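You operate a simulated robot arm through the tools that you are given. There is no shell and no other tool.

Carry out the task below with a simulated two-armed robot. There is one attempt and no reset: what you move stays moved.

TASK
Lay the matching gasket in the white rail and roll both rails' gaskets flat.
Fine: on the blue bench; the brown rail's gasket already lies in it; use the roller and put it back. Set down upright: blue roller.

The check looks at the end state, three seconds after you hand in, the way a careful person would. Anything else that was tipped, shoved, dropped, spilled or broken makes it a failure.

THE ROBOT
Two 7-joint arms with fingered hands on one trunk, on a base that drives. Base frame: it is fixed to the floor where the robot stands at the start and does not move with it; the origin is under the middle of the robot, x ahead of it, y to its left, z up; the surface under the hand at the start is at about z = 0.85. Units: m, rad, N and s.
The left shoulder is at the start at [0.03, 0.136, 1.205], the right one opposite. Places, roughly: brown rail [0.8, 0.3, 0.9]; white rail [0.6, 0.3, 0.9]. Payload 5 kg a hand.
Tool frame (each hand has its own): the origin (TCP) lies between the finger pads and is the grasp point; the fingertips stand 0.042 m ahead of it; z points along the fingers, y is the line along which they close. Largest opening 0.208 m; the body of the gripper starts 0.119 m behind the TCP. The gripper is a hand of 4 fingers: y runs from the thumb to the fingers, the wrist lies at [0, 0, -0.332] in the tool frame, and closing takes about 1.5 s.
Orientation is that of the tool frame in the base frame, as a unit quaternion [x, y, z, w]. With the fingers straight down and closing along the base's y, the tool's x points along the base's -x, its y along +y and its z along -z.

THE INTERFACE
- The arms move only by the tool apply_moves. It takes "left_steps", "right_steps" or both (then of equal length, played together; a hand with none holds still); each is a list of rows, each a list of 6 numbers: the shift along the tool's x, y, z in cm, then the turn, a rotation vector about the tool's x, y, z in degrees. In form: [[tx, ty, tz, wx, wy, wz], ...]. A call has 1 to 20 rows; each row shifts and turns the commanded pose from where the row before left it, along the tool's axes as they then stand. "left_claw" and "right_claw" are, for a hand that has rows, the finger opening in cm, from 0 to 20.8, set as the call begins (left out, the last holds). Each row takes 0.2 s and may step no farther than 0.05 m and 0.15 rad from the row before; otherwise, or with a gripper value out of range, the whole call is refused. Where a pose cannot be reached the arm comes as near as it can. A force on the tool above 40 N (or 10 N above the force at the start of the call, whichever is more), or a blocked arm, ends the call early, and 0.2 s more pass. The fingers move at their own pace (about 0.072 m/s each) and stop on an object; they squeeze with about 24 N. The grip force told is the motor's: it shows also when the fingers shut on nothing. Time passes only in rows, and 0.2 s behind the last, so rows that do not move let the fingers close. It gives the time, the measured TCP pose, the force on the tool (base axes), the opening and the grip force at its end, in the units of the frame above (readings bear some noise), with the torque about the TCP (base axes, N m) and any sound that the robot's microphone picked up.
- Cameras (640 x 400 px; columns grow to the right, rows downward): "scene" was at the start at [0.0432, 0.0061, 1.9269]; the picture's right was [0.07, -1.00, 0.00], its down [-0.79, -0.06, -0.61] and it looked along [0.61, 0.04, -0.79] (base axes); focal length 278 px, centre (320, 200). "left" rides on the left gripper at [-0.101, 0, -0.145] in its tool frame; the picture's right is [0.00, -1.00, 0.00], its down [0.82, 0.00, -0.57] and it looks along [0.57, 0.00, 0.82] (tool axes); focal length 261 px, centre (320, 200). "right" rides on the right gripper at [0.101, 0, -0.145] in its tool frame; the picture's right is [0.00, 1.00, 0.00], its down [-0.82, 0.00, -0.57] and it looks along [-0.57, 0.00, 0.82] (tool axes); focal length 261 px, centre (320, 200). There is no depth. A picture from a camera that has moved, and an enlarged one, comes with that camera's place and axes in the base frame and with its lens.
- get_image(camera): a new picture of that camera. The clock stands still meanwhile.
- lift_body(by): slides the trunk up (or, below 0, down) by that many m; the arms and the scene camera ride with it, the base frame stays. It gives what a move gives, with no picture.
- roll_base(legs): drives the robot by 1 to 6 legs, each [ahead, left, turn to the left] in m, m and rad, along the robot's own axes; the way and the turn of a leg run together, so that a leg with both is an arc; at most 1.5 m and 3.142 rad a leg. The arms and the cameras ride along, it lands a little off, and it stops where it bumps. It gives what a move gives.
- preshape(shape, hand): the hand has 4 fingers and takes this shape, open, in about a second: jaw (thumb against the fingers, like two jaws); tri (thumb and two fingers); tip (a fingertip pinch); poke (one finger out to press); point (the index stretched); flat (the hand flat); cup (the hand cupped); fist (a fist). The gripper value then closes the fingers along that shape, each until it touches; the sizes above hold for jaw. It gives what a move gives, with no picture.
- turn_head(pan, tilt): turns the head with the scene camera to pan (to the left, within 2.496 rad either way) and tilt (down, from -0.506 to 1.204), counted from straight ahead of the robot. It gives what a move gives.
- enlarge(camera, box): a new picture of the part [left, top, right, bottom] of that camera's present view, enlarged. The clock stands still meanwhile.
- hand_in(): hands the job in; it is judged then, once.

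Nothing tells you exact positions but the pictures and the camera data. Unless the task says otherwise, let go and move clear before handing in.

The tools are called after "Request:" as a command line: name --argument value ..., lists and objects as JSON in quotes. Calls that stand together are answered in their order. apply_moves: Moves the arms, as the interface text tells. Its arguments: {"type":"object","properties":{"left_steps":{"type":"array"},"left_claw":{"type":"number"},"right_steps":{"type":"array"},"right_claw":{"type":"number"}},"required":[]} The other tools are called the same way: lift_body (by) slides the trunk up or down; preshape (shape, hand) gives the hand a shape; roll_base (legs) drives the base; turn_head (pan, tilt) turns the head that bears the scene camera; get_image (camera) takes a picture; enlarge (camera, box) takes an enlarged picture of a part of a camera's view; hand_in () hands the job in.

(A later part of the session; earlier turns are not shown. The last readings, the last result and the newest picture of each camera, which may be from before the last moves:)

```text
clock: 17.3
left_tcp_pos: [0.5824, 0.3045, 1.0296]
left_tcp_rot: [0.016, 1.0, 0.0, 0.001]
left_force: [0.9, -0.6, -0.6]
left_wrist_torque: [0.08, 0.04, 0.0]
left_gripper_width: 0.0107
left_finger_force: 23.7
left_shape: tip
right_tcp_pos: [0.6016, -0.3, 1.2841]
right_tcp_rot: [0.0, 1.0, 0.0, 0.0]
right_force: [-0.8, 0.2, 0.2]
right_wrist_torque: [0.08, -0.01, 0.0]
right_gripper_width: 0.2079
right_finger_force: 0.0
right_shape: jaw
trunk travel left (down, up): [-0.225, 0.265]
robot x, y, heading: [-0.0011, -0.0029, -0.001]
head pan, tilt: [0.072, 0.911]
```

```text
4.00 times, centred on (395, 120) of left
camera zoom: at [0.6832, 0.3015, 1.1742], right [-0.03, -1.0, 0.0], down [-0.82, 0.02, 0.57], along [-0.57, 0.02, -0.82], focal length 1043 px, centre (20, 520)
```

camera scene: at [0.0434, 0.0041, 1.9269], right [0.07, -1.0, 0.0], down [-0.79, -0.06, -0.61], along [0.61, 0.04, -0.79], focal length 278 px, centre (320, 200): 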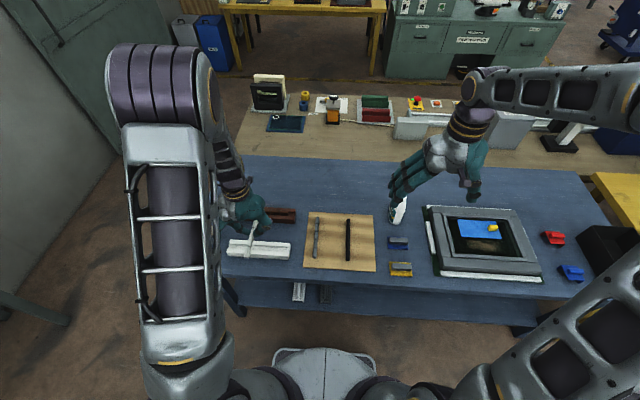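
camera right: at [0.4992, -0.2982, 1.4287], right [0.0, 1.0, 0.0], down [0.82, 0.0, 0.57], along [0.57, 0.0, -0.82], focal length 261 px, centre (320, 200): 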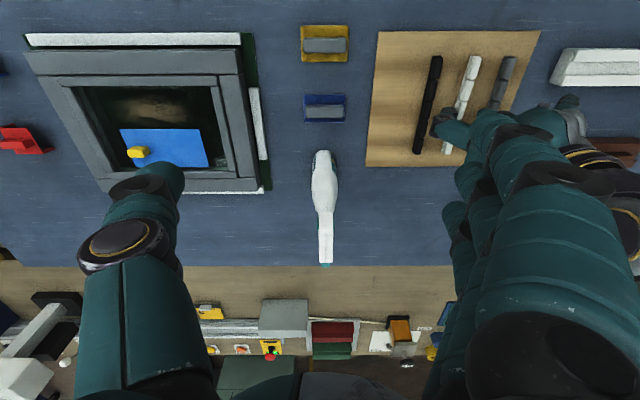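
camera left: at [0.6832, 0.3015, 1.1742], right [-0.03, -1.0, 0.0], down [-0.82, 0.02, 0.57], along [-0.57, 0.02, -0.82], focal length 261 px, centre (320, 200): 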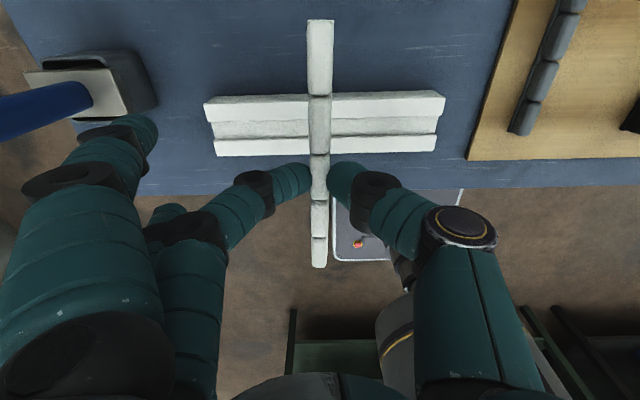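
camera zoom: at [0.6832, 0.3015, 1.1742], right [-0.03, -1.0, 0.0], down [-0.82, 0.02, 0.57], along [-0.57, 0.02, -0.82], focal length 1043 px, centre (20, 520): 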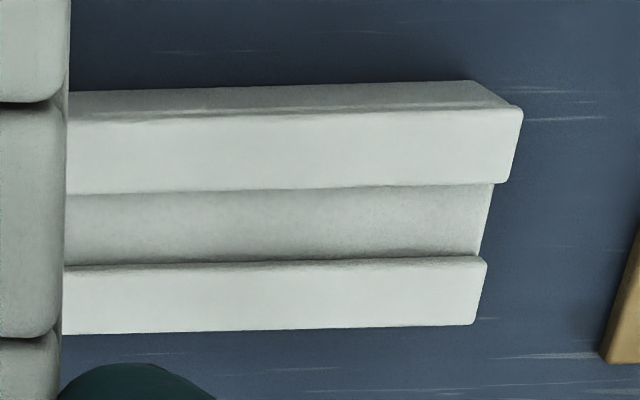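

The groove centre is at about x≈0.580, running parallel to y to within about 0.3°, and the rail top is at about z≈0.885. I'll turn the gasket 91.5° counter-clockwise seen from above.

Request:
apply_moves --left_steps '[[0, 0, 0, 0, 0, -7.625], [0, 0, 0, 0, 0, -7.625], [0, 0, 0, 0, 0, -7.625], [0, 0, 0, 0, 0, -7.625], [0, 0, 0, 0, 0, -7.625], [0, 0, 0, 0, 0, -7.625], [0, 0, 0, 0, 0, -7.625], [0, 0, 0, 0, 0, -7.625], [0, 0, 0, 0, 0, -7.625], [0, 0, 0, 0, 0, -7.625], [0, 0, 0, 0, 0, -7.625], [0, 0, 0, 0, 0, -7.625], [0, 0, 0, 0, 0, 0]]' --left_claw 0.8

Request:
get_image --camera "left"

Request:
get_image --camera "scene"

```text
clock: 20.1
left_tcp_pos: [0.5815, 0.3066, 1.0289]
left_tcp_rot: [-0.705, 0.709, 0.0, 0.0]
left_force: [0.6, 0.8, -0.4]
left_wrist_torque: [0.0, 0.01, 0.02]
left_gripper_width: 0.0108
left_finger_force: 24.0
left_shape: tip
right_tcp_pos: [0.6021, -0.2997, 1.285]
right_tcp_rot: [-0.001, 1.0, -0.001, 0.0]
right_force: [-0.3, 1.0, 0.9]
right_wrist_torque: [-0.05, 0.01, -0.02]
right_gripper_width: 0.2078
right_finger_force: 0.1
right_shape: jaw
trunk travel left (down, up): [-0.225, 0.265]
robot x, y, heading: [-0.0008, 0.002, 0.005]
head pan, tilt: [0.072, 0.911]
```

```text
taken
camera left: at [0.5817, 0.4076, 1.1739], right [1.0, 0.0, 0.0], down [0.0, -0.82, 0.57], along [0.0, -0.57, -0.82], focal length 261 px, centre (320, 200)
```

left: 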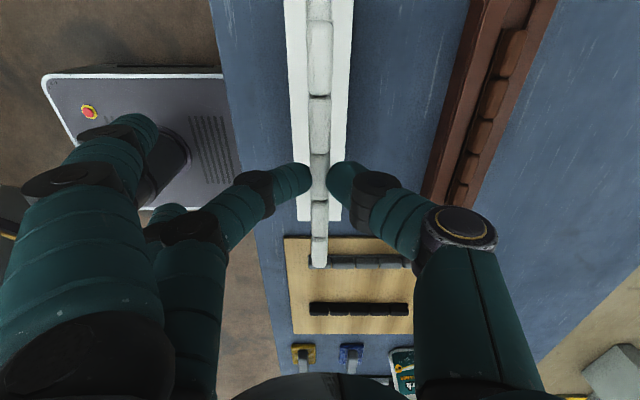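

```text
taken
camera scene: at [0.0431, 0.0062, 1.9269], right [0.07, -1.0, 0.0], down [-0.79, -0.06, -0.61], along [0.61, 0.04, -0.79], focal length 278 px, centre (320, 200)
```

scene: 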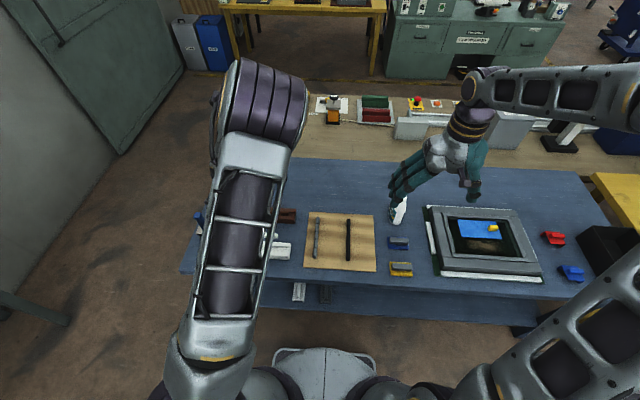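

The turn worked, and in the hand's view the gasket lies over the rail. I'll enlarge to check lateral alignment with the groove at both ends.

Request:
enlarge --camera "left" --box '[260, 0, 380, 75]'

Request:
enlarge --camera "left" --box '[260, 195, 380, 270]'

Request:
enlarge --camera "left" --box '[260, 100, 380, 200]'

```text
5.33 times, centred on (320, 38) of left
camera zoom: at [0.5817, 0.4076, 1.1739], right [1.0, 0.0, 0.0], down [0.0, -0.82, 0.57], along [0.0, -0.57, -0.82], focal length 1390 px, centre (320, 1067)
```

zoom: 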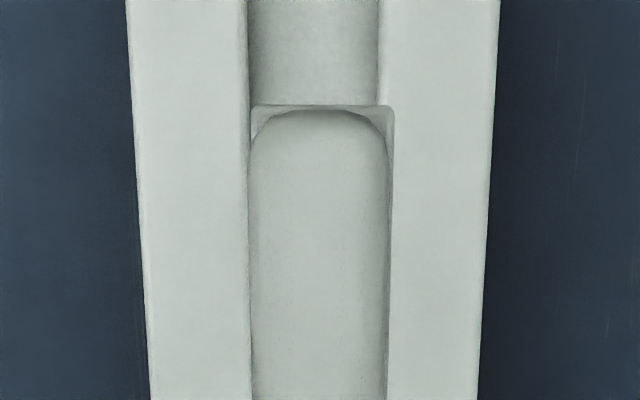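

```text
5.33 times, centred on (320, 232) of left
camera zoom: at [0.5817, 0.4076, 1.1739], right [1.0, 0.0, 0.0], down [0.0, -0.82, 0.57], along [0.0, -0.57, -0.82], focal length 1390 px, centre (320, 27)
```

zoom: 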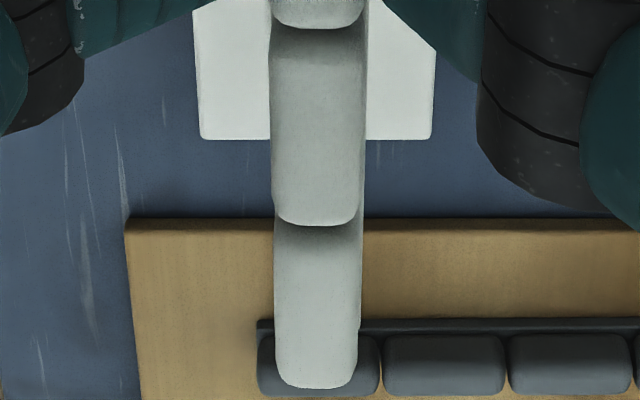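

```text
4.00 times, centred on (320, 150) of left
camera zoom: at [0.5817, 0.4076, 1.1739], right [1.0, 0.0, 0.0], down [0.0, -0.82, 0.57], along [0.0, -0.57, -0.82], focal length 1043 px, centre (320, 400)
```

zoom: 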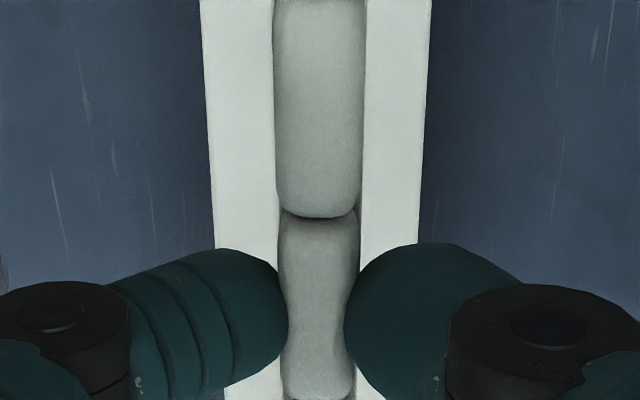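

The gasket is aligned to within about 1 mm of the groove. I'll make a small correction (−0.7 mm in x, −5.5 mm in y) and lower to just above the rail.

Request:
apply_moves --left_steps '[[0.55, 0.07, 0, 0, 0, -0.23], [0, 0, 3, 0, 0, 0], [0, 0, 3, 0, 0, 0], [0, 0, 2.4, 0, 0, 0], [0, 0, 0, 0, 0, 0], [0, 0, 0, 0, 0, 0]]' --left_claw 0.8

Request:
enlarge --camera "left" --box '[240, 0, 400, 100]'

Request:
enlarge --camera "left" --box '[240, 190, 400, 290]'

Request:
get_image --camera "left"

```text
clock: 21.5
left_tcp_pos: [0.5819, 0.3026, 0.9452]
left_tcp_rot: [-0.706, 0.708, 0.0, 0.0]
left_force: [-0.6, -0.2, -1.3]
left_wrist_torque: [-0.01, 0.04, 0.01]
left_gripper_width: 0.0107
left_finger_force: 24.3
left_shape: tip
right_tcp_pos: [0.6006, -0.2986, 1.2839]
right_tcp_rot: [0.0, 1.0, 0.0, 0.0]
right_force: [-0.8, 0.3, -0.5]
right_wrist_torque: [0.01, 0.05, 0.02]
right_gripper_width: 0.2079
right_finger_force: 0.0
right_shape: jaw
trunk travel left (down, up): [-0.225, 0.265]
robot x, y, heading: [0.0001, 0.0005, 0.003]
head pan, tilt: [0.072, 0.911]
```

```text
4.00 times, centred on (320, 50) of left
camera zoom: at [0.5814, 0.402, 1.0895], right [1.0, 0.0, 0.0], down [0.0, -0.82, 0.57], along [0.0, -0.57, -0.82], focal length 1043 px, centre (320, 800)
```

zoom: 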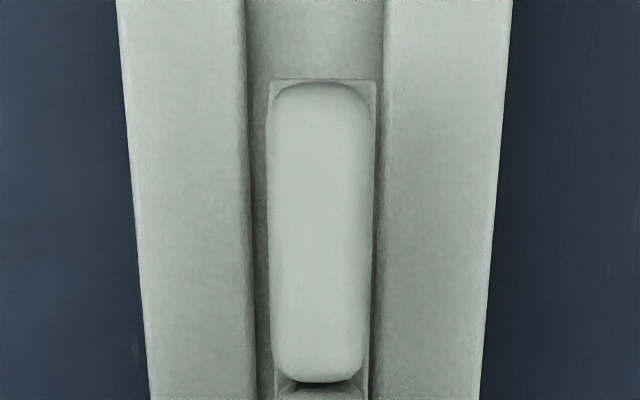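

```text
4.00 times, centred on (320, 240) of left
camera zoom: at [0.5814, 0.402, 1.0895], right [1.0, 0.0, 0.0], down [0.0, -0.82, 0.57], along [0.0, -0.57, -0.82], focal length 1043 px, centre (320, 40)
```

zoom: 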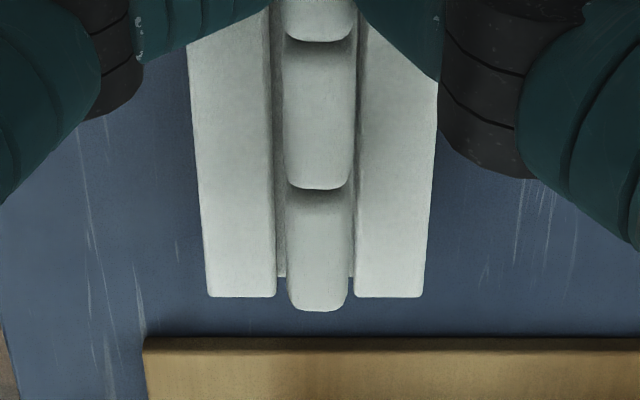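

```text
taken
camera left: at [0.5814, 0.402, 1.0895], right [1.0, 0.0, 0.0], down [0.0, -0.82, 0.57], along [0.0, -0.57, -0.82], focal length 261 px, centre (320, 200)
```

left: 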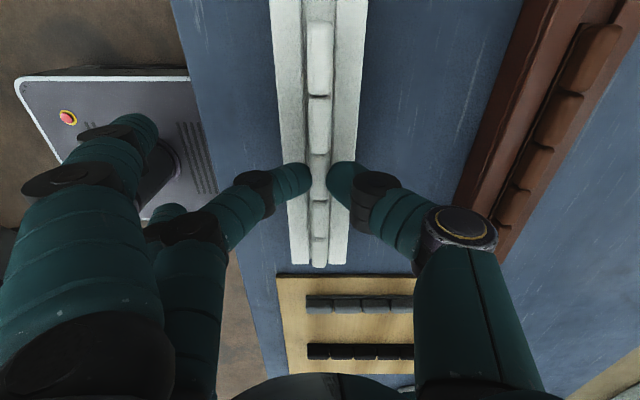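

Alignment is good; it needs only about a 1 mm shift in −x. I'll make that shift and lower in small steps, watching the force.

Request:
apply_moves --left_steps '[[0, 0.1, 0, 0, 0, 0], [0, 0, 0.5, 0, 0, 0], [0, 0, 0.5, 0, 0, 0], [0, 0, 0.3, 0, 0, 0], [0, 0, 0, 0, 0, 0]]' --left_claw 0.8

Request:
enlarge --camera "left" --box '[240, 0, 400, 100]'

Request:
enlarge --camera "left" --box '[240, 190, 400, 290]'

```text
clock: 22.7
left_tcp_pos: [0.5811, 0.3003, 0.9328]
left_tcp_rot: [-0.707, 0.707, 0.001, 0.0]
left_force: [0.4, -0.7, -0.5]
left_wrist_torque: [-0.01, -0.02, 0.02]
left_gripper_width: 0.011
left_finger_force: 24.4
left_shape: tip
right_tcp_pos: [0.6008, -0.2976, 1.2844]
right_tcp_rot: [0.0, 1.0, 0.0, 0.0]
right_force: [0.3, 0.6, 0.1]
right_wrist_torque: [0.04, -0.03, -0.02]
right_gripper_width: 0.2082
right_finger_force: 0.1
right_shape: jaw
trunk travel left (down, up): [-0.225, 0.265]
robot x, y, heading: [0.001, 0.0003, -0.003]
head pan, tilt: [0.072, 0.911]
```

```text
4.00 times, centred on (320, 50) of left
camera zoom: at [0.5798, 0.4016, 1.0772], right [1.0, 0.0, 0.0], down [0.0, -0.82, 0.57], along [0.0, -0.57, -0.82], focal length 1043 px, centre (320, 800)
```

zoom: 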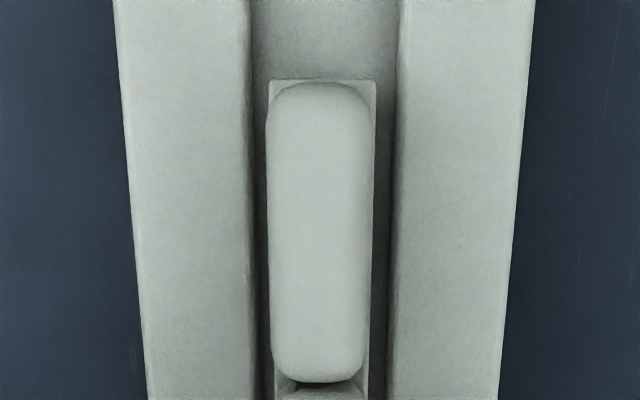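

```text
4.00 times, centred on (320, 240) of left
camera zoom: at [0.5798, 0.4016, 1.0772], right [1.0, 0.0, 0.0], down [0.0, -0.82, 0.57], along [0.0, -0.57, -0.82], focal length 1043 px, centre (320, 40)
```

zoom: 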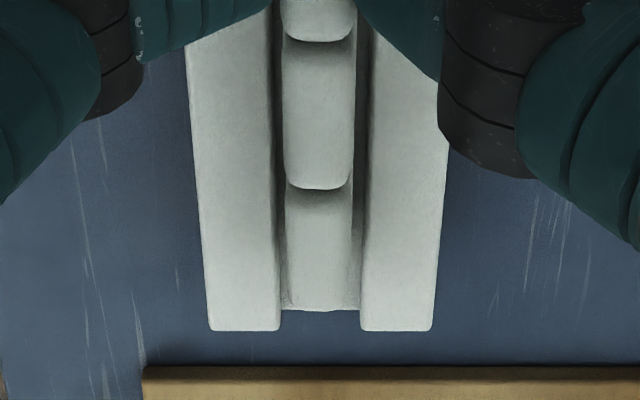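

It's well aligned at both ends. I'll keep lowering in 1–2 mm steps until light contact.

Request:
apply_moves --left_steps '[[0, 0, 0.2, 0, 0, 0], [0, 0, 0.2, 0, 0, 0], [0, 0, 0, 0, 0, 0]]' --left_claw 0.8

Request:
apply_moves --left_steps '[[0, 0, 0.2, 0, 0, 0], [0, 0, 0, 0, 0, 0]]' --left_claw 0.8

Request:
enlarge --camera "left" --box '[240, 0, 400, 100]'

Request:
enlarge --camera "left" --box '[240, 190, 400, 290]'

```text
clock: 23.5
left_tcp_pos: [0.5801, 0.3016, 0.9304]
left_tcp_rot: [-0.707, 0.707, -0.001, 0.001]
left_force: [2.2, 0.9, 24.6]
left_wrist_torque: [0.0, -0.4, -0.01]
left_gripper_width: 0.0115
left_finger_force: 24.0
left_shape: tip
right_tcp_pos: [0.5998, -0.2991, 1.2857]
right_tcp_rot: [0.0, 1.0, 0.0, -0.001]
right_force: [-0.3, -1.5, -0.6]
right_wrist_torque: [0.01, 0.0, 0.06]
right_gripper_width: 0.2079
right_finger_force: 0.2
right_shape: jaw
trunk travel left (down, up): [-0.225, 0.265]
robot x, y, heading: [-0.0007, 0.0009, -0.001]
head pan, tilt: [0.072, 0.911]
```

```text
clock: 23.9
left_tcp_pos: [0.5807, 0.3019, 0.9298]
left_tcp_rot: [-0.707, 0.707, -0.002, 0.002]
left_force: [-6.0, -1.7, 26.5]
left_wrist_torque: [-0.1, 0.29, 0.02]
left_gripper_width: 0.0132
left_finger_force: 23.5
left_shape: tip
right_tcp_pos: [0.6001, -0.2987, 1.2857]
right_tcp_rot: [0.0, 1.0, -0.001, 0.0]
right_force: [0.2, 0.9, -0.2]
right_wrist_torque: [-0.03, 0.04, -0.02]
right_gripper_width: 0.2079
right_finger_force: 0.0
right_shape: jaw
trunk travel left (down, up): [-0.225, 0.265]
robot x, y, heading: [-0.0039, -0.0011, -0.003]
head pan, tilt: [0.072, 0.911]
stopped in row 1 (left hand): the force on the tool passed its limit at 42 N (the readings are from after the stop); the commanded pose is now the measured one
```

```text
4.00 times, centred on (320, 50) of left
camera zoom: at [0.58, 0.4018, 1.0745], right [1.0, 0.0, 0.0], down [0.0, -0.82, 0.57], along [0.01, -0.57, -0.82], focal length 1043 px, centre (320, 800)
```

zoom: 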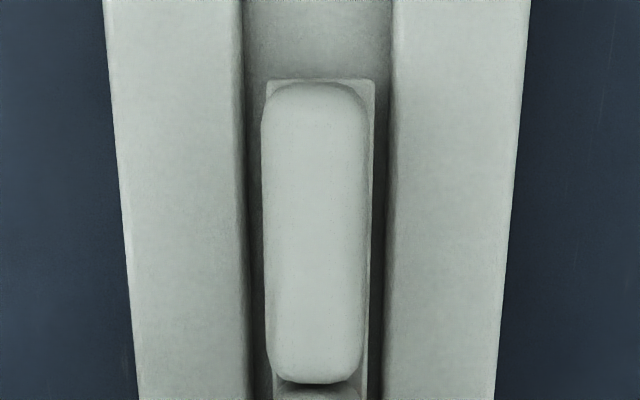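

```text
4.00 times, centred on (320, 240) of left
camera zoom: at [0.58, 0.4018, 1.0745], right [1.0, 0.0, 0.0], down [0.0, -0.82, 0.57], along [0.01, -0.57, -0.82], focal length 1043 px, centre (320, 40)
```

zoom: 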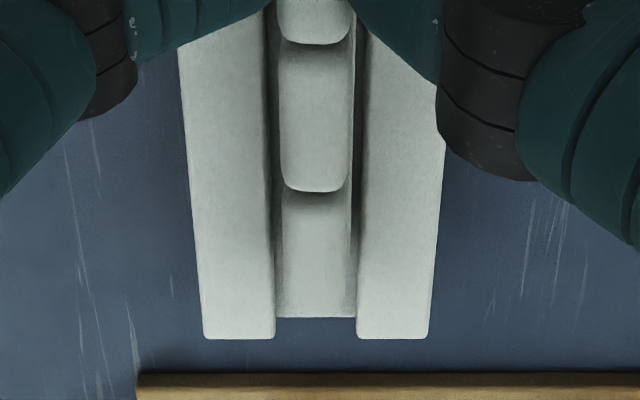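

The thumb tip is resting on the rail top with the strip inside the groove. I'll ease up 1.5 mm to relieve the force, check, then open.

Request:
apply_moves --left_steps '[[0, 0, -0.12, 0, 0, 0], [0, 0, 0, 0, 0, 0]]' --left_claw 0.8

Request:
enlarge --camera "left" --box '[240, 190, 400, 290]'

Request:
enlarge --camera "left" --box '[240, 0, 400, 100]'

```text
clock: 24.5
left_tcp_pos: [0.58, 0.3023, 0.9298]
left_tcp_rot: [-0.706, 0.708, -0.002, 0.001]
left_force: [-3.4, -3.3, 11.3]
left_wrist_torque: [-0.15, 0.07, -0.01]
left_gripper_width: 0.0128
left_finger_force: 24.2
left_shape: tip
right_tcp_pos: [0.6012, -0.2996, 1.2854]
right_tcp_rot: [-0.001, 1.0, 0.0, -0.001]
right_force: [1.0, -0.5, 0.3]
right_wrist_torque: [-0.03, -0.02, 0.02]
right_gripper_width: 0.2077
right_finger_force: 0.1
right_shape: jaw
trunk travel left (down, up): [-0.225, 0.265]
robot x, y, heading: [0.0048, -0.0003, -0.008]
head pan, tilt: [0.072, 0.911]
```

```text
4.00 times, centred on (320, 240) of left
camera zoom: at [0.5804, 0.4018, 1.0747], right [1.0, 0.0, 0.0], down [0.0, -0.82, 0.57], along [0.0, -0.57, -0.82], focal length 1043 px, centre (320, 40)
```

zoom: 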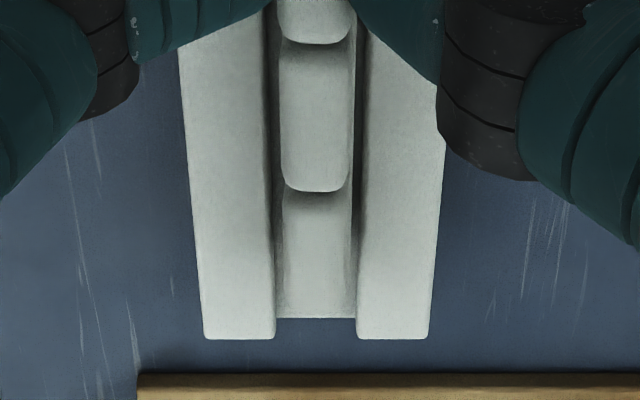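

```text
4.00 times, centred on (320, 50) of left
camera zoom: at [0.5804, 0.4018, 1.0747], right [1.0, 0.0, 0.0], down [0.0, -0.82, 0.57], along [0.0, -0.57, -0.82], focal length 1043 px, centre (320, 800)
```

zoom: 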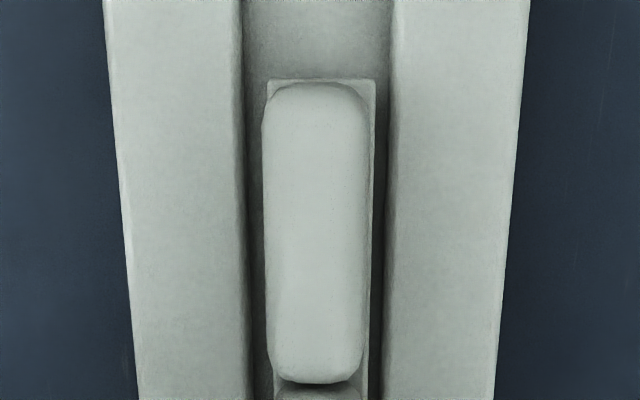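

The gasket strip is between the groove walls along its length. I'll ease up another 1 mm and open the fingers slightly.

Request:
apply_moves --left_steps '[[0, 0, -0.1, 0, 0, 0], [0, 0, 0, 0, 0, 0]]' --left_claw 0.8

Request:
apply_moves --left_steps '[[0, 0, 0, 0, 0, 0], [0, 0, 0, 0, 0, 0], [0, 0, 0, 0, 0, 0]]' --left_claw 3.0

Request:
get_image --camera "left"

```text
clock: 25.1
left_tcp_pos: [0.5807, 0.3029, 0.9301]
left_tcp_rot: [-0.706, 0.708, -0.001, 0.002]
left_force: [-0.9, 0.7, 1.5]
left_wrist_torque: [0.0, 0.01, -0.01]
left_gripper_width: 0.0124
left_finger_force: 24.4
left_shape: tip
right_tcp_pos: [0.5999, -0.2986, 1.2849]
right_tcp_rot: [0.0, 1.0, 0.0, 0.0]
right_force: [-0.4, 0.2, 0.3]
right_wrist_torque: [-0.01, 0.02, -0.03]
right_gripper_width: 0.2077
right_finger_force: 0.1
right_shape: jaw
trunk travel left (down, up): [-0.225, 0.265]
robot x, y, heading: [0.0007, -0.0013, 0.003]
head pan, tilt: [0.072, 0.911]
```

```text
clock: 25.9
left_tcp_pos: [0.5819, 0.3021, 0.9316]
left_tcp_rot: [-0.706, 0.708, -0.002, 0.001]
left_force: [0.0, -0.2, 1.4]
left_wrist_torque: [-0.01, -0.02, 0.0]
left_gripper_width: 0.0291
left_finger_force: 0.0
left_shape: tip
right_tcp_pos: [0.6015, -0.3003, 1.2847]
right_tcp_rot: [0.0, 1.0, 0.0, -0.001]
right_force: [0.9, -0.6, -0.5]
right_wrist_torque: [0.02, 0.0, -0.03]
right_gripper_width: 0.2078
right_finger_force: 0.1
right_shape: jaw
trunk travel left (down, up): [-0.225, 0.265]
robot x, y, heading: [0.0003, 0.001, 0.001]
head pan, tilt: [0.072, 0.911]
```

```text
taken
camera left: at [0.581, 0.4026, 1.0753], right [1.0, 0.0, 0.0], down [0.0, -0.82, 0.57], along [0.0, -0.57, -0.82], focal length 261 px, centre (320, 200)
```

left: 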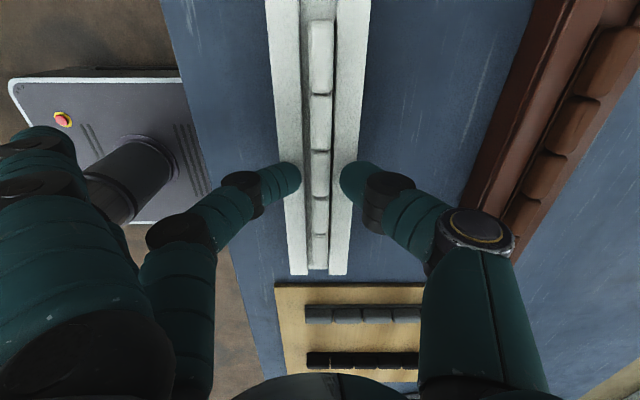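

The gasket is released and lying in the groove. I'll rise straight up and inspect.

Request:
apply_moves --left_steps '[[0, 0, -1, 0, 0, 0], [0, 0, -2, 0, 0, 0], [0, 0, -4, 0, 0, 0], [0, 0, -4, 0, 0, 0], [0, 0, 0, 0, 0, 0]]'

Request:
get_image --camera "left"

Request:
enlarge --camera "left" --box '[240, 0, 400, 220]'

```text
clock: 27.1
left_tcp_pos: [0.5807, 0.3018, 1.0413]
left_tcp_rot: [-0.707, 0.708, -0.001, 0.001]
left_force: [1.3, 0.2, 0.3]
left_wrist_torque: [-0.04, 0.01, 0.04]
left_gripper_width: 0.0298
left_finger_force: 0.1
left_shape: tip
right_tcp_pos: [0.6022, -0.2975, 1.2844]
right_tcp_rot: [0.001, 1.0, 0.0, -0.001]
right_force: [0.8, 0.6, -0.2]
right_wrist_torque: [-0.02, 0.05, 0.03]
right_gripper_width: 0.2078
right_finger_force: 0.1
right_shape: jaw
trunk travel left (down, up): [-0.225, 0.265]
robot x, y, heading: [-0.0021, -0.0001, -0.001]
head pan, tilt: [0.072, 0.911]
```

```text
taken
camera left: at [0.5806, 0.4026, 1.1859], right [1.0, 0.0, 0.0], down [0.0, -0.82, 0.57], along [0.0, -0.57, -0.82], focal length 261 px, centre (320, 200)
```

left: 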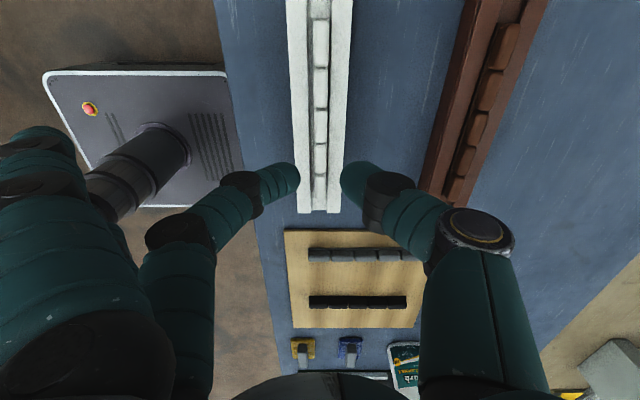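

```text
1.82 times, centred on (320, 110) of left
camera zoom: at [0.5806, 0.4026, 1.1859], right [1.0, 0.0, 0.0], down [0.0, -0.82, 0.57], along [0.0, -0.57, -0.82], focal length 474 px, centre (320, 364)
```

zoom: 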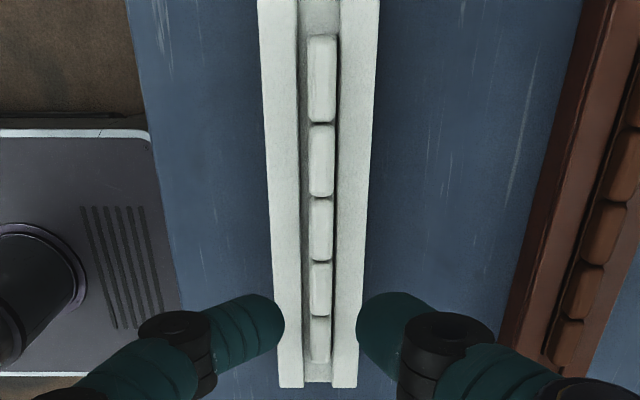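

The white gasket lies straight in the groove. Next is the roller, and I need its axle direction. I'll move the left arm aside and zoom the head camera on it.

Request:
apply_moves --left_steps '[[0, 0, -4.5, 0, 0, 0], [0, 0, -4.5, 0, 0, 0], [4.5, 0, 0, 0, 0, 0], [4.5, 0, 0, 0, 0, 0], [4.5, 0, 0, 0, 0, 0], [4.5, 0, 0, 0, 0, 0], [0, 0, 0, 0, 0, 0]]'

Request:
enlarge --camera "scene" --box '[192, 205, 224, 250]'

Request:
get_image --camera "scene"

```text
clock: 28.7
left_tcp_pos: [0.58, 0.1234, 1.1316]
left_tcp_rot: [-0.707, 0.707, -0.001, 0.001]
left_force: [0.5, 1.0, -0.7]
left_wrist_torque: [-0.09, 0.02, 0.0]
left_gripper_width: 0.03
left_finger_force: 0.2
left_shape: tip
right_tcp_pos: [0.6019, -0.2961, 1.2846]
right_tcp_rot: [0.001, 1.0, -0.001, 0.0]
right_force: [-0.1, 0.6, 0.2]
right_wrist_torque: [-0.13, 0.01, 0.02]
right_gripper_width: 0.208
right_finger_force: 0.1
right_shape: jaw
trunk travel left (down, up): [-0.225, 0.265]
robot x, y, heading: [-0.0043, 0.0021, -0.001]
head pan, tilt: [0.072, 0.911]
```

```text
8.89 times, centred on (208, 228) of scene
camera zoom: at [0.0435, 0.0081, 1.9269], right [0.07, -1.0, 0.0], down [-0.79, -0.06, -0.61], along [0.61, 0.04, -0.79], focal length 2470 px, centre (1316, -44)
```

zoom: 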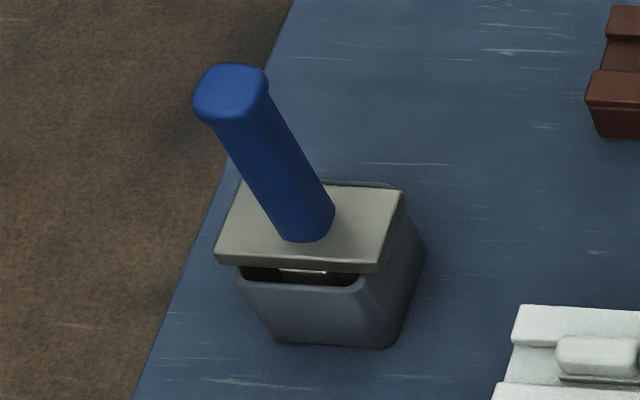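

```text
taken
camera scene: at [0.0435, 0.0081, 1.9269], right [0.07, -1.0, 0.0], down [-0.79, -0.06, -0.61], along [0.61, 0.04, -0.79], focal length 278 px, centre (320, 200)
```

scene: 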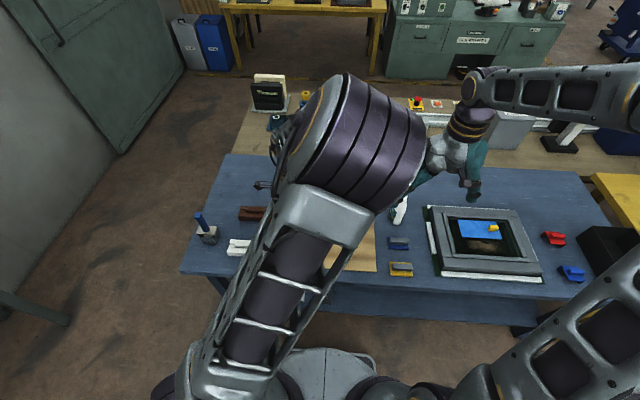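

I'll zoom further into the gap between the plate and the cup.

Request:
enlarge --camera "scene" --box '[202, 228, 212, 235]'

Request:
enlarge --camera "scene" --box '[200, 222, 216, 242]'

```text
16.00 times, centred on (207, 232) of scene
camera zoom: at [0.0435, 0.0081, 1.9269], right [0.07, -1.0, 0.0], down [-0.79, -0.06, -0.61], along [0.61, 0.04, -0.79], focal length 4447 px, centre (2128, -304)
```

zoom: 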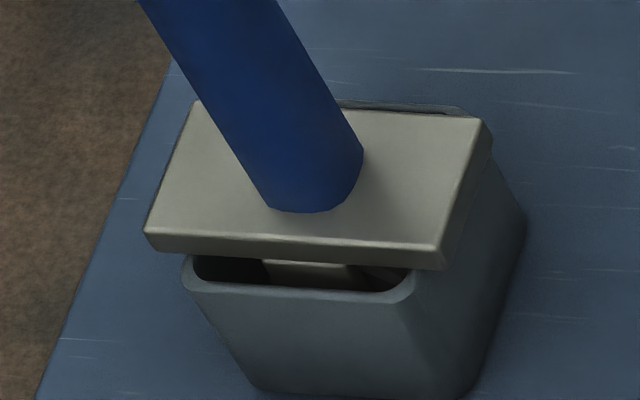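

```text
16.00 times, centred on (208, 232) of scene
camera zoom: at [0.0435, 0.0081, 1.9269], right [0.07, -1.0, 0.0], down [-0.79, -0.06, -0.61], along [0.61, 0.04, -0.79], focal length 4447 px, centre (2112, -312)
```

zoom: 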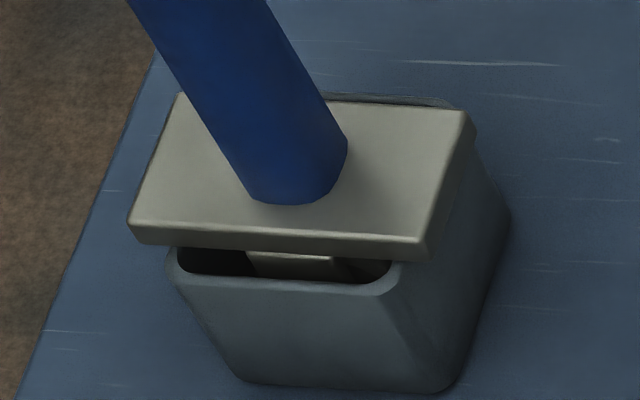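

There's a block or wheel about 22 mm wide under the plate, and I'll learn its direction once it's lifted. I'll bring the left hand up over the roller and try the three-finger shape there.

Request:
apply_moves --left_steps '[[0, 0, -4, 0, 0, 0], [-4.19, -0.58, 0, 0, 0, 0], [-4.19, -0.58, 0, 0, 0, 0], [-4.19, -0.58, 0, 0, 0, 0], [-4.19, -0.58, 0, 0, 0, 0], [-4.19, -0.58, 0, 0, 0, 0], [-4.19, -0.58, 0, 0, 0, 0], [-4.19, -0.58, 0, 0, 0, 0], [-4.19, -0.58, 0, 0, 0, 0], [-4.19, -0.58, 0, 0, 0, 0], [0, 0, 0, 0, 0, 0]]'

Request:
preshape --shape "tri" --hand "left"

Request:
apply_moves --left_steps '[[0, 0, 0, 0, 0, 0], [0, 0, 0, 0, 0, 0], [0, 0, 0, 0, 0, 0], [0, 0, 0, 0, 0, 0], [0, 0, 0, 0, 0, 0]]' --left_claw 6

Request:
get_image --camera "left"

```text
clock: 31.1
left_tcp_pos: [0.6327, 0.4976, 1.1714]
left_tcp_rot: [-0.706, 0.708, -0.001, 0.002]
left_force: [0.2, -1.0, 0.7]
left_wrist_torque: [0.13, -0.01, 0.0]
left_gripper_width: 0.0296
left_finger_force: 0.0
left_shape: tip
right_tcp_pos: [0.6007, -0.3011, 1.2841]
right_tcp_rot: [0.0, 1.0, 0.0, 0.0]
right_force: [0.5, -1.2, -0.3]
right_wrist_torque: [0.13, -0.02, 0.03]
right_gripper_width: 0.2082
right_finger_force: 0.0
right_shape: jaw
trunk travel left (down, up): [-0.225, 0.265]
robot x, y, heading: [0.0017, 0.0009, 0.004]
head pan, tilt: [0.072, 0.911]
```

```text
clock: 32.0
left_tcp_pos: [0.6335, 0.4986, 1.1707]
left_tcp_rot: [-0.707, 0.707, -0.001, 0.001]
left_force: [-0.1, -0.4, 0.8]
left_wrist_torque: [0.04, -0.02, 0.01]
left_gripper_width: 0.2081
left_finger_force: 0.1
left_shape: tri
right_tcp_pos: [0.6006, -0.2984, 1.285]
right_tcp_rot: [0.0, 1.0, 0.0, 0.001]
right_force: [1.1, 0.3, -0.1]
right_wrist_torque: [-0.04, -0.03, 0.01]
right_gripper_width: 0.2079
right_finger_force: 0.0
right_shape: jaw
trunk travel left (down, up): [-0.225, 0.265]
robot x, y, heading: [-0.0006, 0.0035, -0.001]
head pan, tilt: [0.072, 0.911]
```

```text
clock: 33.2
left_tcp_pos: [0.6332, 0.4991, 1.1708]
left_tcp_rot: [-0.707, 0.707, -0.002, 0.001]
left_force: [-0.8, 0.3, 0.5]
left_wrist_torque: [0.04, 0.02, -0.01]
left_gripper_width: 0.0605
left_finger_force: 0.1
left_shape: tri
right_tcp_pos: [0.6019, -0.2983, 1.2839]
right_tcp_rot: [0.0, 1.0, 0.0, 0.0]
right_force: [-0.7, -0.2, -0.6]
right_wrist_torque: [0.02, -0.02, -0.02]
right_gripper_width: 0.208
right_finger_force: 0.1
right_shape: jaw
trunk travel left (down, up): [-0.225, 0.265]
robot x, y, heading: [0.0007, -0.0011, 0.002]
head pan, tilt: [0.072, 0.911]
```

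```text
taken
camera left: at [0.633, 0.5994, 1.3152], right [1.0, 0.0, 0.0], down [0.0, -0.82, 0.57], along [0.0, -0.57, -0.82], focal length 261 px, centre (320, 200)
```

left: 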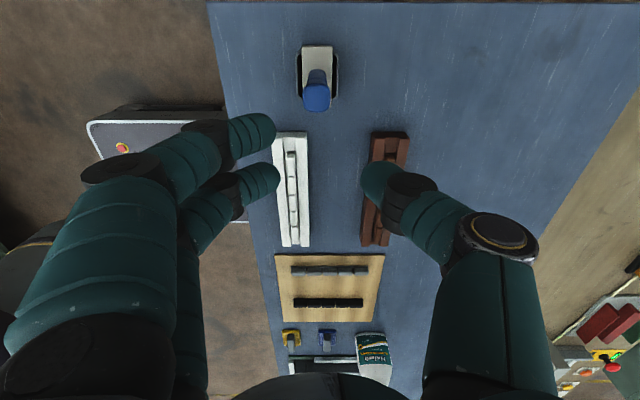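

In "tri" the fingers aren't symmetric about the thumb, so I'll use "jaw" for the handle. I'll zoom in on the roller here for its exact position and shape.

Request:
enlarge --camera "left" --box '[270, 30, 370, 130]'

Request:
preshape --shape "jaw" --hand "left"

```text
4.00 times, centred on (320, 80) of left
camera zoom: at [0.633, 0.5994, 1.3152], right [1.0, 0.0, 0.0], down [0.0, -0.82, 0.57], along [0.0, -0.57, -0.82], focal length 1043 px, centre (320, 680)
```

zoom: 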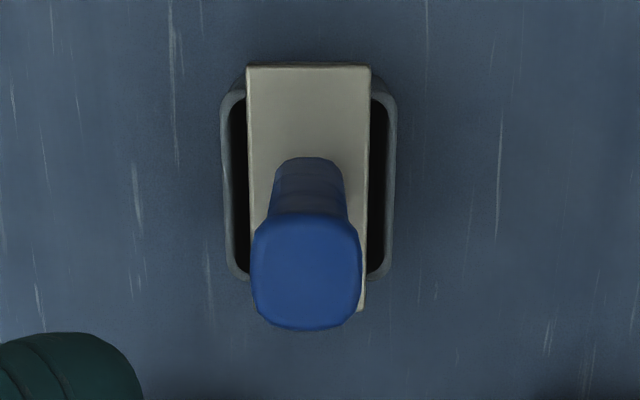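

```text
clock: 34.1
left_tcp_pos: [0.6334, 0.5004, 1.1708]
left_tcp_rot: [-0.707, 0.707, -0.001, 0.001]
left_force: [-0.7, 0.1, 0.0]
left_wrist_torque: [0.0, 0.0, -0.02]
left_gripper_width: 0.2079
left_finger_force: 0.0
left_shape: jaw
right_tcp_pos: [0.6019, -0.2982, 1.2849]
right_tcp_rot: [0.0, 1.0, 0.0, 0.0]
right_force: [0.6, -0.4, 0.7]
right_wrist_torque: [0.01, 0.0, -0.01]
right_gripper_width: 0.2077
right_finger_force: 0.0
right_shape: jaw
trunk travel left (down, up): [-0.225, 0.265]
robot x, y, heading: [-0.0005, 0.0001, 0.001]
head pan, tilt: [0.072, 0.911]
```

The handle stands vertical at about (0.629, 0.529), with its top at z≈1.02 and its plate (0.079 along y × 0.041 along x) at z≈0.918. I'll centre the open jaw over it and descend partway.

Request:
apply_moves --left_steps '[[-2.9, 0.4, 0, 0, 0, 0], [0, 0, 0, 0, 0, 0], [0, 0, 0, 0, 0, 0], [0, 0, 3.5, 0, 0, 0], [0, 0, 3.5, 0, 0, 0], [0, 0, 0, 0, 0, 0]]' --left_claw 10

Request:
get_image --camera "left"

Request:
get_image --camera "scene"

```text
clock: 35.5
left_tcp_pos: [0.629, 0.5282, 1.1013]
left_tcp_rot: [-0.707, 0.707, -0.001, 0.001]
left_force: [0.2, -0.2, -0.3]
left_wrist_torque: [0.02, -0.03, 0.02]
left_gripper_width: 0.1013
left_finger_force: 0.0
left_shape: jaw
right_tcp_pos: [0.6003, -0.298, 1.2846]
right_tcp_rot: [-0.001, 1.0, 0.0, 0.0]
right_force: [-0.1, 0.1, -0.5]
right_wrist_torque: [0.0, -0.03, 0.0]
right_gripper_width: 0.2081
right_finger_force: 0.1
right_shape: jaw
trunk travel left (down, up): [-0.225, 0.265]
robot x, y, heading: [0.0014, 0.0012, -0.005]
head pan, tilt: [0.072, 0.911]
```

```text
taken
camera left: at [0.6287, 0.6276, 1.2458], right [1.0, 0.0, 0.0], down [0.0, -0.82, 0.57], along [0.0, -0.57, -0.82], focal length 261 px, centre (320, 200)
```

left: 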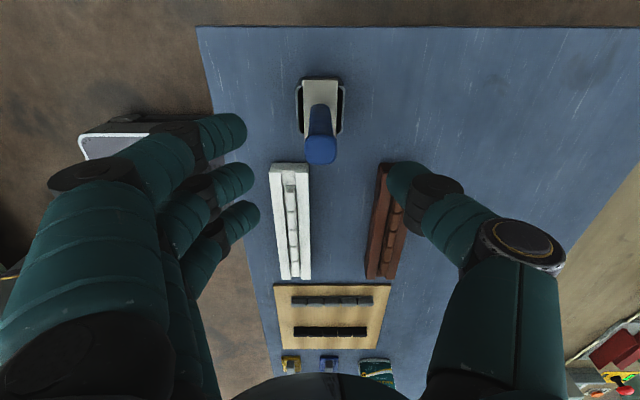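

```text
taken
camera scene: at [0.0423, 0.006, 1.927], right [0.07, -1.0, 0.0], down [-0.79, -0.06, -0.61], along [0.61, 0.04, -0.79], focal length 278 px, centre (320, 200)
```

scene: 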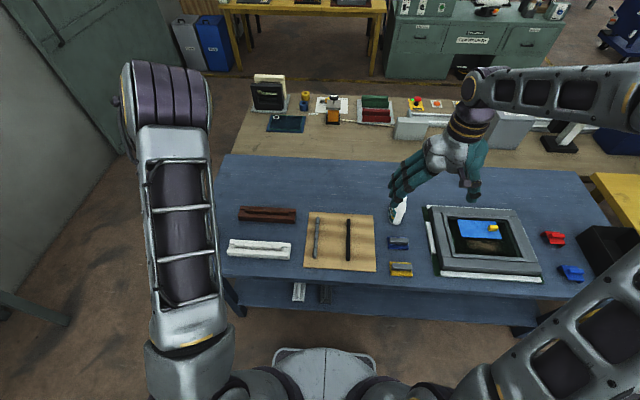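

The handle is centred between the fingers. I'll descend around it.

Request:
apply_moves --left_steps '[[0, 0, 3.1, 0, 0, 0], [0, 0, 3.1, 0, 0, 0], [0, 0, 3.1, 0, 0, 0], [0, 0, 3.1, 0, 0, 0], [0, 0, 0, 0, 0, 0]]' --left_claw 10

Request:
get_image --camera "left"

```text
clock: 36.7
left_tcp_pos: [0.6308, 0.5268, 0.9762]
left_tcp_rot: [-0.707, 0.708, -0.001, 0.0]
left_force: [-0.8, -0.1, 0.4]
left_wrist_torque: [0.07, -0.06, 0.01]
left_gripper_width: 0.1007
left_finger_force: 0.0
left_shape: jaw
right_tcp_pos: [0.6011, -0.2988, 1.2845]
right_tcp_rot: [0.0, 1.0, 0.0, 0.001]
right_force: [-0.6, -0.6, 0.0]
right_wrist_torque: [0.05, -0.05, -0.02]
right_gripper_width: 0.208
right_finger_force: 0.1
right_shape: jaw
trunk travel left (down, up): [-0.225, 0.265]
robot x, y, heading: [-0.0013, 0.0019, 0.001]
head pan, tilt: [0.072, 0.911]
```

```text
taken
camera left: at [0.6294, 0.627, 1.1218], right [1.0, 0.0, 0.0], down [0.0, -0.82, 0.57], along [0.0, -0.57, -0.82], focal length 261 px, centre (320, 200)
```

left: 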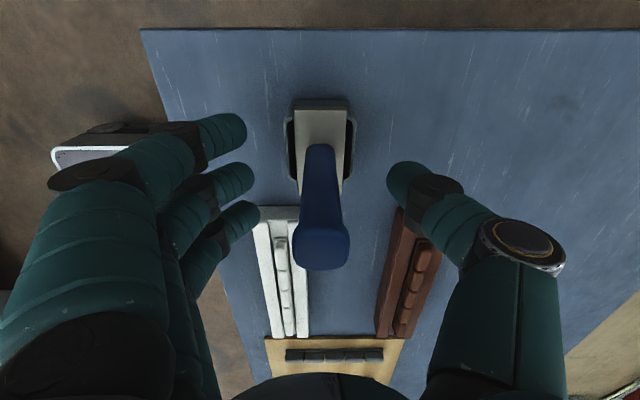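

The handle is between the fingers and the tips are about 1 cm above the plate. I'll lower a bit more and then close.

Request:
apply_moves --left_steps '[[-0.1, 0, 0.4, 0, 0, 0], [0, 0, 0.4, 0, 0, 0], [0, 0, 0, 0, 0, 0]]' --left_claw 6

Request:
apply_moves --left_steps '[[0, 0, 0, 0, 0, 0], [0, 0, 0, 0, 0, 0], [0, 0, 0, 0, 0, 0], [0, 0, 0, 0, 0, 0]]' --left_claw 3.6

Request:
get_image --camera "left"

```text
clock: 37.5
left_tcp_pos: [0.6307, 0.5295, 0.9687]
left_tcp_rot: [-0.707, 0.708, -0.002, 0.001]
left_force: [0.3, -0.2, -0.2]
left_wrist_torque: [-0.01, -0.02, 0.0]
left_gripper_width: 0.0606
left_finger_force: 0.0
left_shape: jaw
right_tcp_pos: [0.6011, -0.2996, 1.2832]
right_tcp_rot: [0.0, 1.0, 0.0, 0.001]
right_force: [0.0, 0.5, 0.5]
right_wrist_torque: [-0.01, -0.03, -0.01]
right_gripper_width: 0.2077
right_finger_force: 0.1
right_shape: jaw
trunk travel left (down, up): [-0.225, 0.265]
robot x, y, heading: [-0.0006, -0.0017, -0.0]
head pan, tilt: [0.072, 0.911]
```

```text
clock: 38.5
left_tcp_pos: [0.6306, 0.529, 0.9694]
left_tcp_rot: [-0.706, 0.708, -0.001, 0.001]
left_force: [1.0, -0.1, 0.1]
left_wrist_torque: [-0.01, 0.03, 0.0]
left_gripper_width: 0.0366
left_finger_force: 0.0
left_shape: jaw
right_tcp_pos: [0.6006, -0.2993, 1.2853]
right_tcp_rot: [0.0, 1.0, 0.0, -0.001]
right_force: [-0.3, -0.2, 0.2]
right_wrist_torque: [0.02, -0.02, 0.01]
right_gripper_width: 0.208
right_finger_force: 0.0
right_shape: jaw
trunk travel left (down, up): [-0.225, 0.265]
robot x, y, heading: [-0.0018, -0.0035, -0.002]
head pan, tilt: [0.072, 0.911]
```

```text
taken
camera left: at [0.6295, 0.629, 1.1135], right [1.0, 0.0, 0.0], down [0.0, -0.82, 0.57], along [0.0, -0.57, -0.82], focal length 261 px, centre (320, 200)
```

left: 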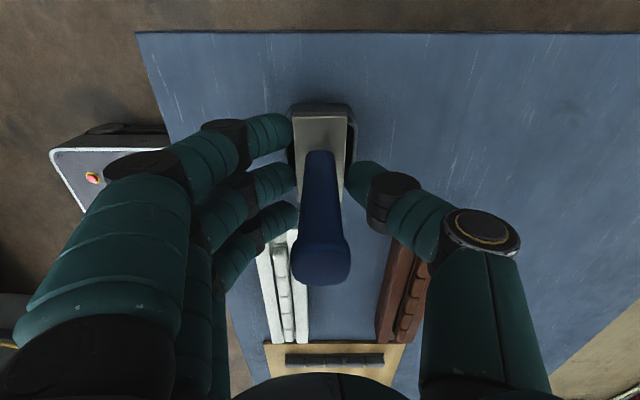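

The handle is centred between finger and thumb. I'll close firmly.

Request:
apply_moves --left_steps '[[0, 0, 0, 0, 0, 0], [0, 0, 0, 0, 0, 0], [0, 0, 0, 0, 0, 0], [0, 0, 0, 0, 0, 0], [0, 0, 0, 0, 0, 0], [0, 0, 0, 0, 0, 0]]' --left_claw 0

Request:
get_image --camera "left"

```text
clock: 39.9
left_tcp_pos: [0.629, 0.5294, 0.9701]
left_tcp_rot: [-0.706, 0.708, 0.0, 0.002]
left_force: [3.1, 0.2, 8.6]
left_wrist_torque: [0.0, 0.06, -0.01]
left_gripper_width: 0.0067
left_finger_force: 24.1
left_shape: jaw
right_tcp_pos: [0.6008, -0.2998, 1.2847]
right_tcp_rot: [0.0, 1.0, -0.001, 0.0]
right_force: [-0.9, 0.4, -0.4]
right_wrist_torque: [0.02, 0.03, 0.02]
right_gripper_width: 0.2079
right_finger_force: 0.1
right_shape: jaw
trunk travel left (down, up): [-0.225, 0.265]
robot x, y, heading: [-0.001, -0.0015, 0.002]
head pan, tilt: [0.072, 0.911]
```

```text
taken
camera left: at [0.6298, 0.6289, 1.1141], right [1.0, 0.0, 0.0], down [0.0, -0.82, 0.57], along [0.0, -0.57, -0.82], focal length 261 px, centre (320, 200)
```

left: 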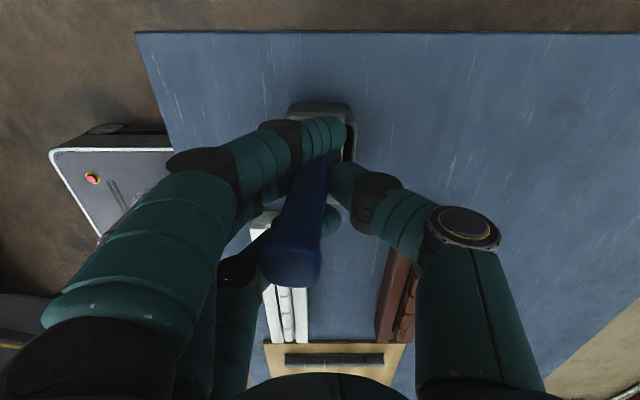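

The outer fingers curled past the handle and tilted it slightly. I'll reopen and check that the roller settles back upright before trying a gentler, limited closing.

Request:
apply_moves --left_steps '[[0, 0, 0, 0, 0, 0], [0, 0, 0, 0, 0, 0], [0, 0, 0, 0, 0, 0], [0, 0, 0, 0, 0, 0]]' --left_claw 5

Request:
get_image --camera "left"

Request:
enlarge --camera "left" --box '[260, 90, 380, 290]'

```text
clock: 40.9
left_tcp_pos: [0.6303, 0.5292, 0.9691]
left_tcp_rot: [-0.707, 0.708, -0.001, 0.001]
left_force: [-0.1, -0.4, 0.4]
left_wrist_torque: [-0.01, 0.04, -0.01]
left_gripper_width: 0.0493
left_finger_force: 0.0
left_shape: jaw
right_tcp_pos: [0.6019, -0.298, 1.2847]
right_tcp_rot: [0.001, 1.0, 0.0, 0.0]
right_force: [0.3, 0.2, -0.4]
right_wrist_torque: [0.03, -0.02, -0.01]
right_gripper_width: 0.2081
right_finger_force: 0.0
right_shape: jaw
trunk travel left (down, up): [-0.225, 0.265]
robot x, y, heading: [0.0018, 0.0006, 0.0]
head pan, tilt: [0.072, 0.911]
```

```text
taken
camera left: at [0.6294, 0.629, 1.1135], right [1.0, 0.0, 0.0], down [0.0, -0.82, 0.57], along [0.0, -0.57, -0.82], focal length 261 px, centre (320, 200)
```

left: 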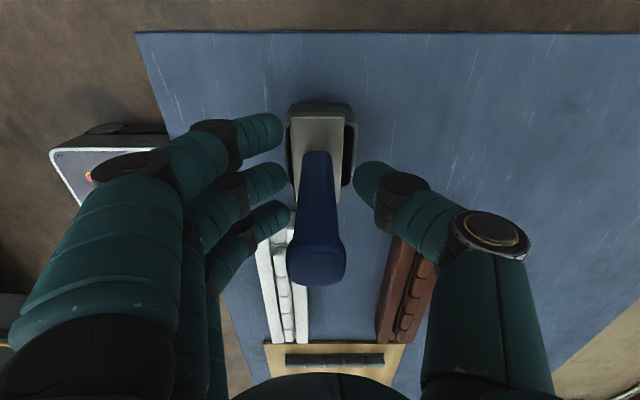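

```text
2.00 times, centred on (320, 190) of left
camera zoom: at [0.6294, 0.629, 1.1135], right [1.0, 0.0, 0.0], down [0.0, -0.82, 0.57], along [0.0, -0.57, -0.82], focal length 521 px, centre (320, 220)
```

zoom: 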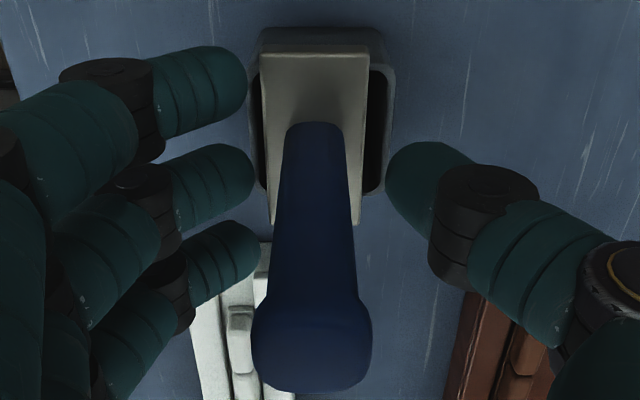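

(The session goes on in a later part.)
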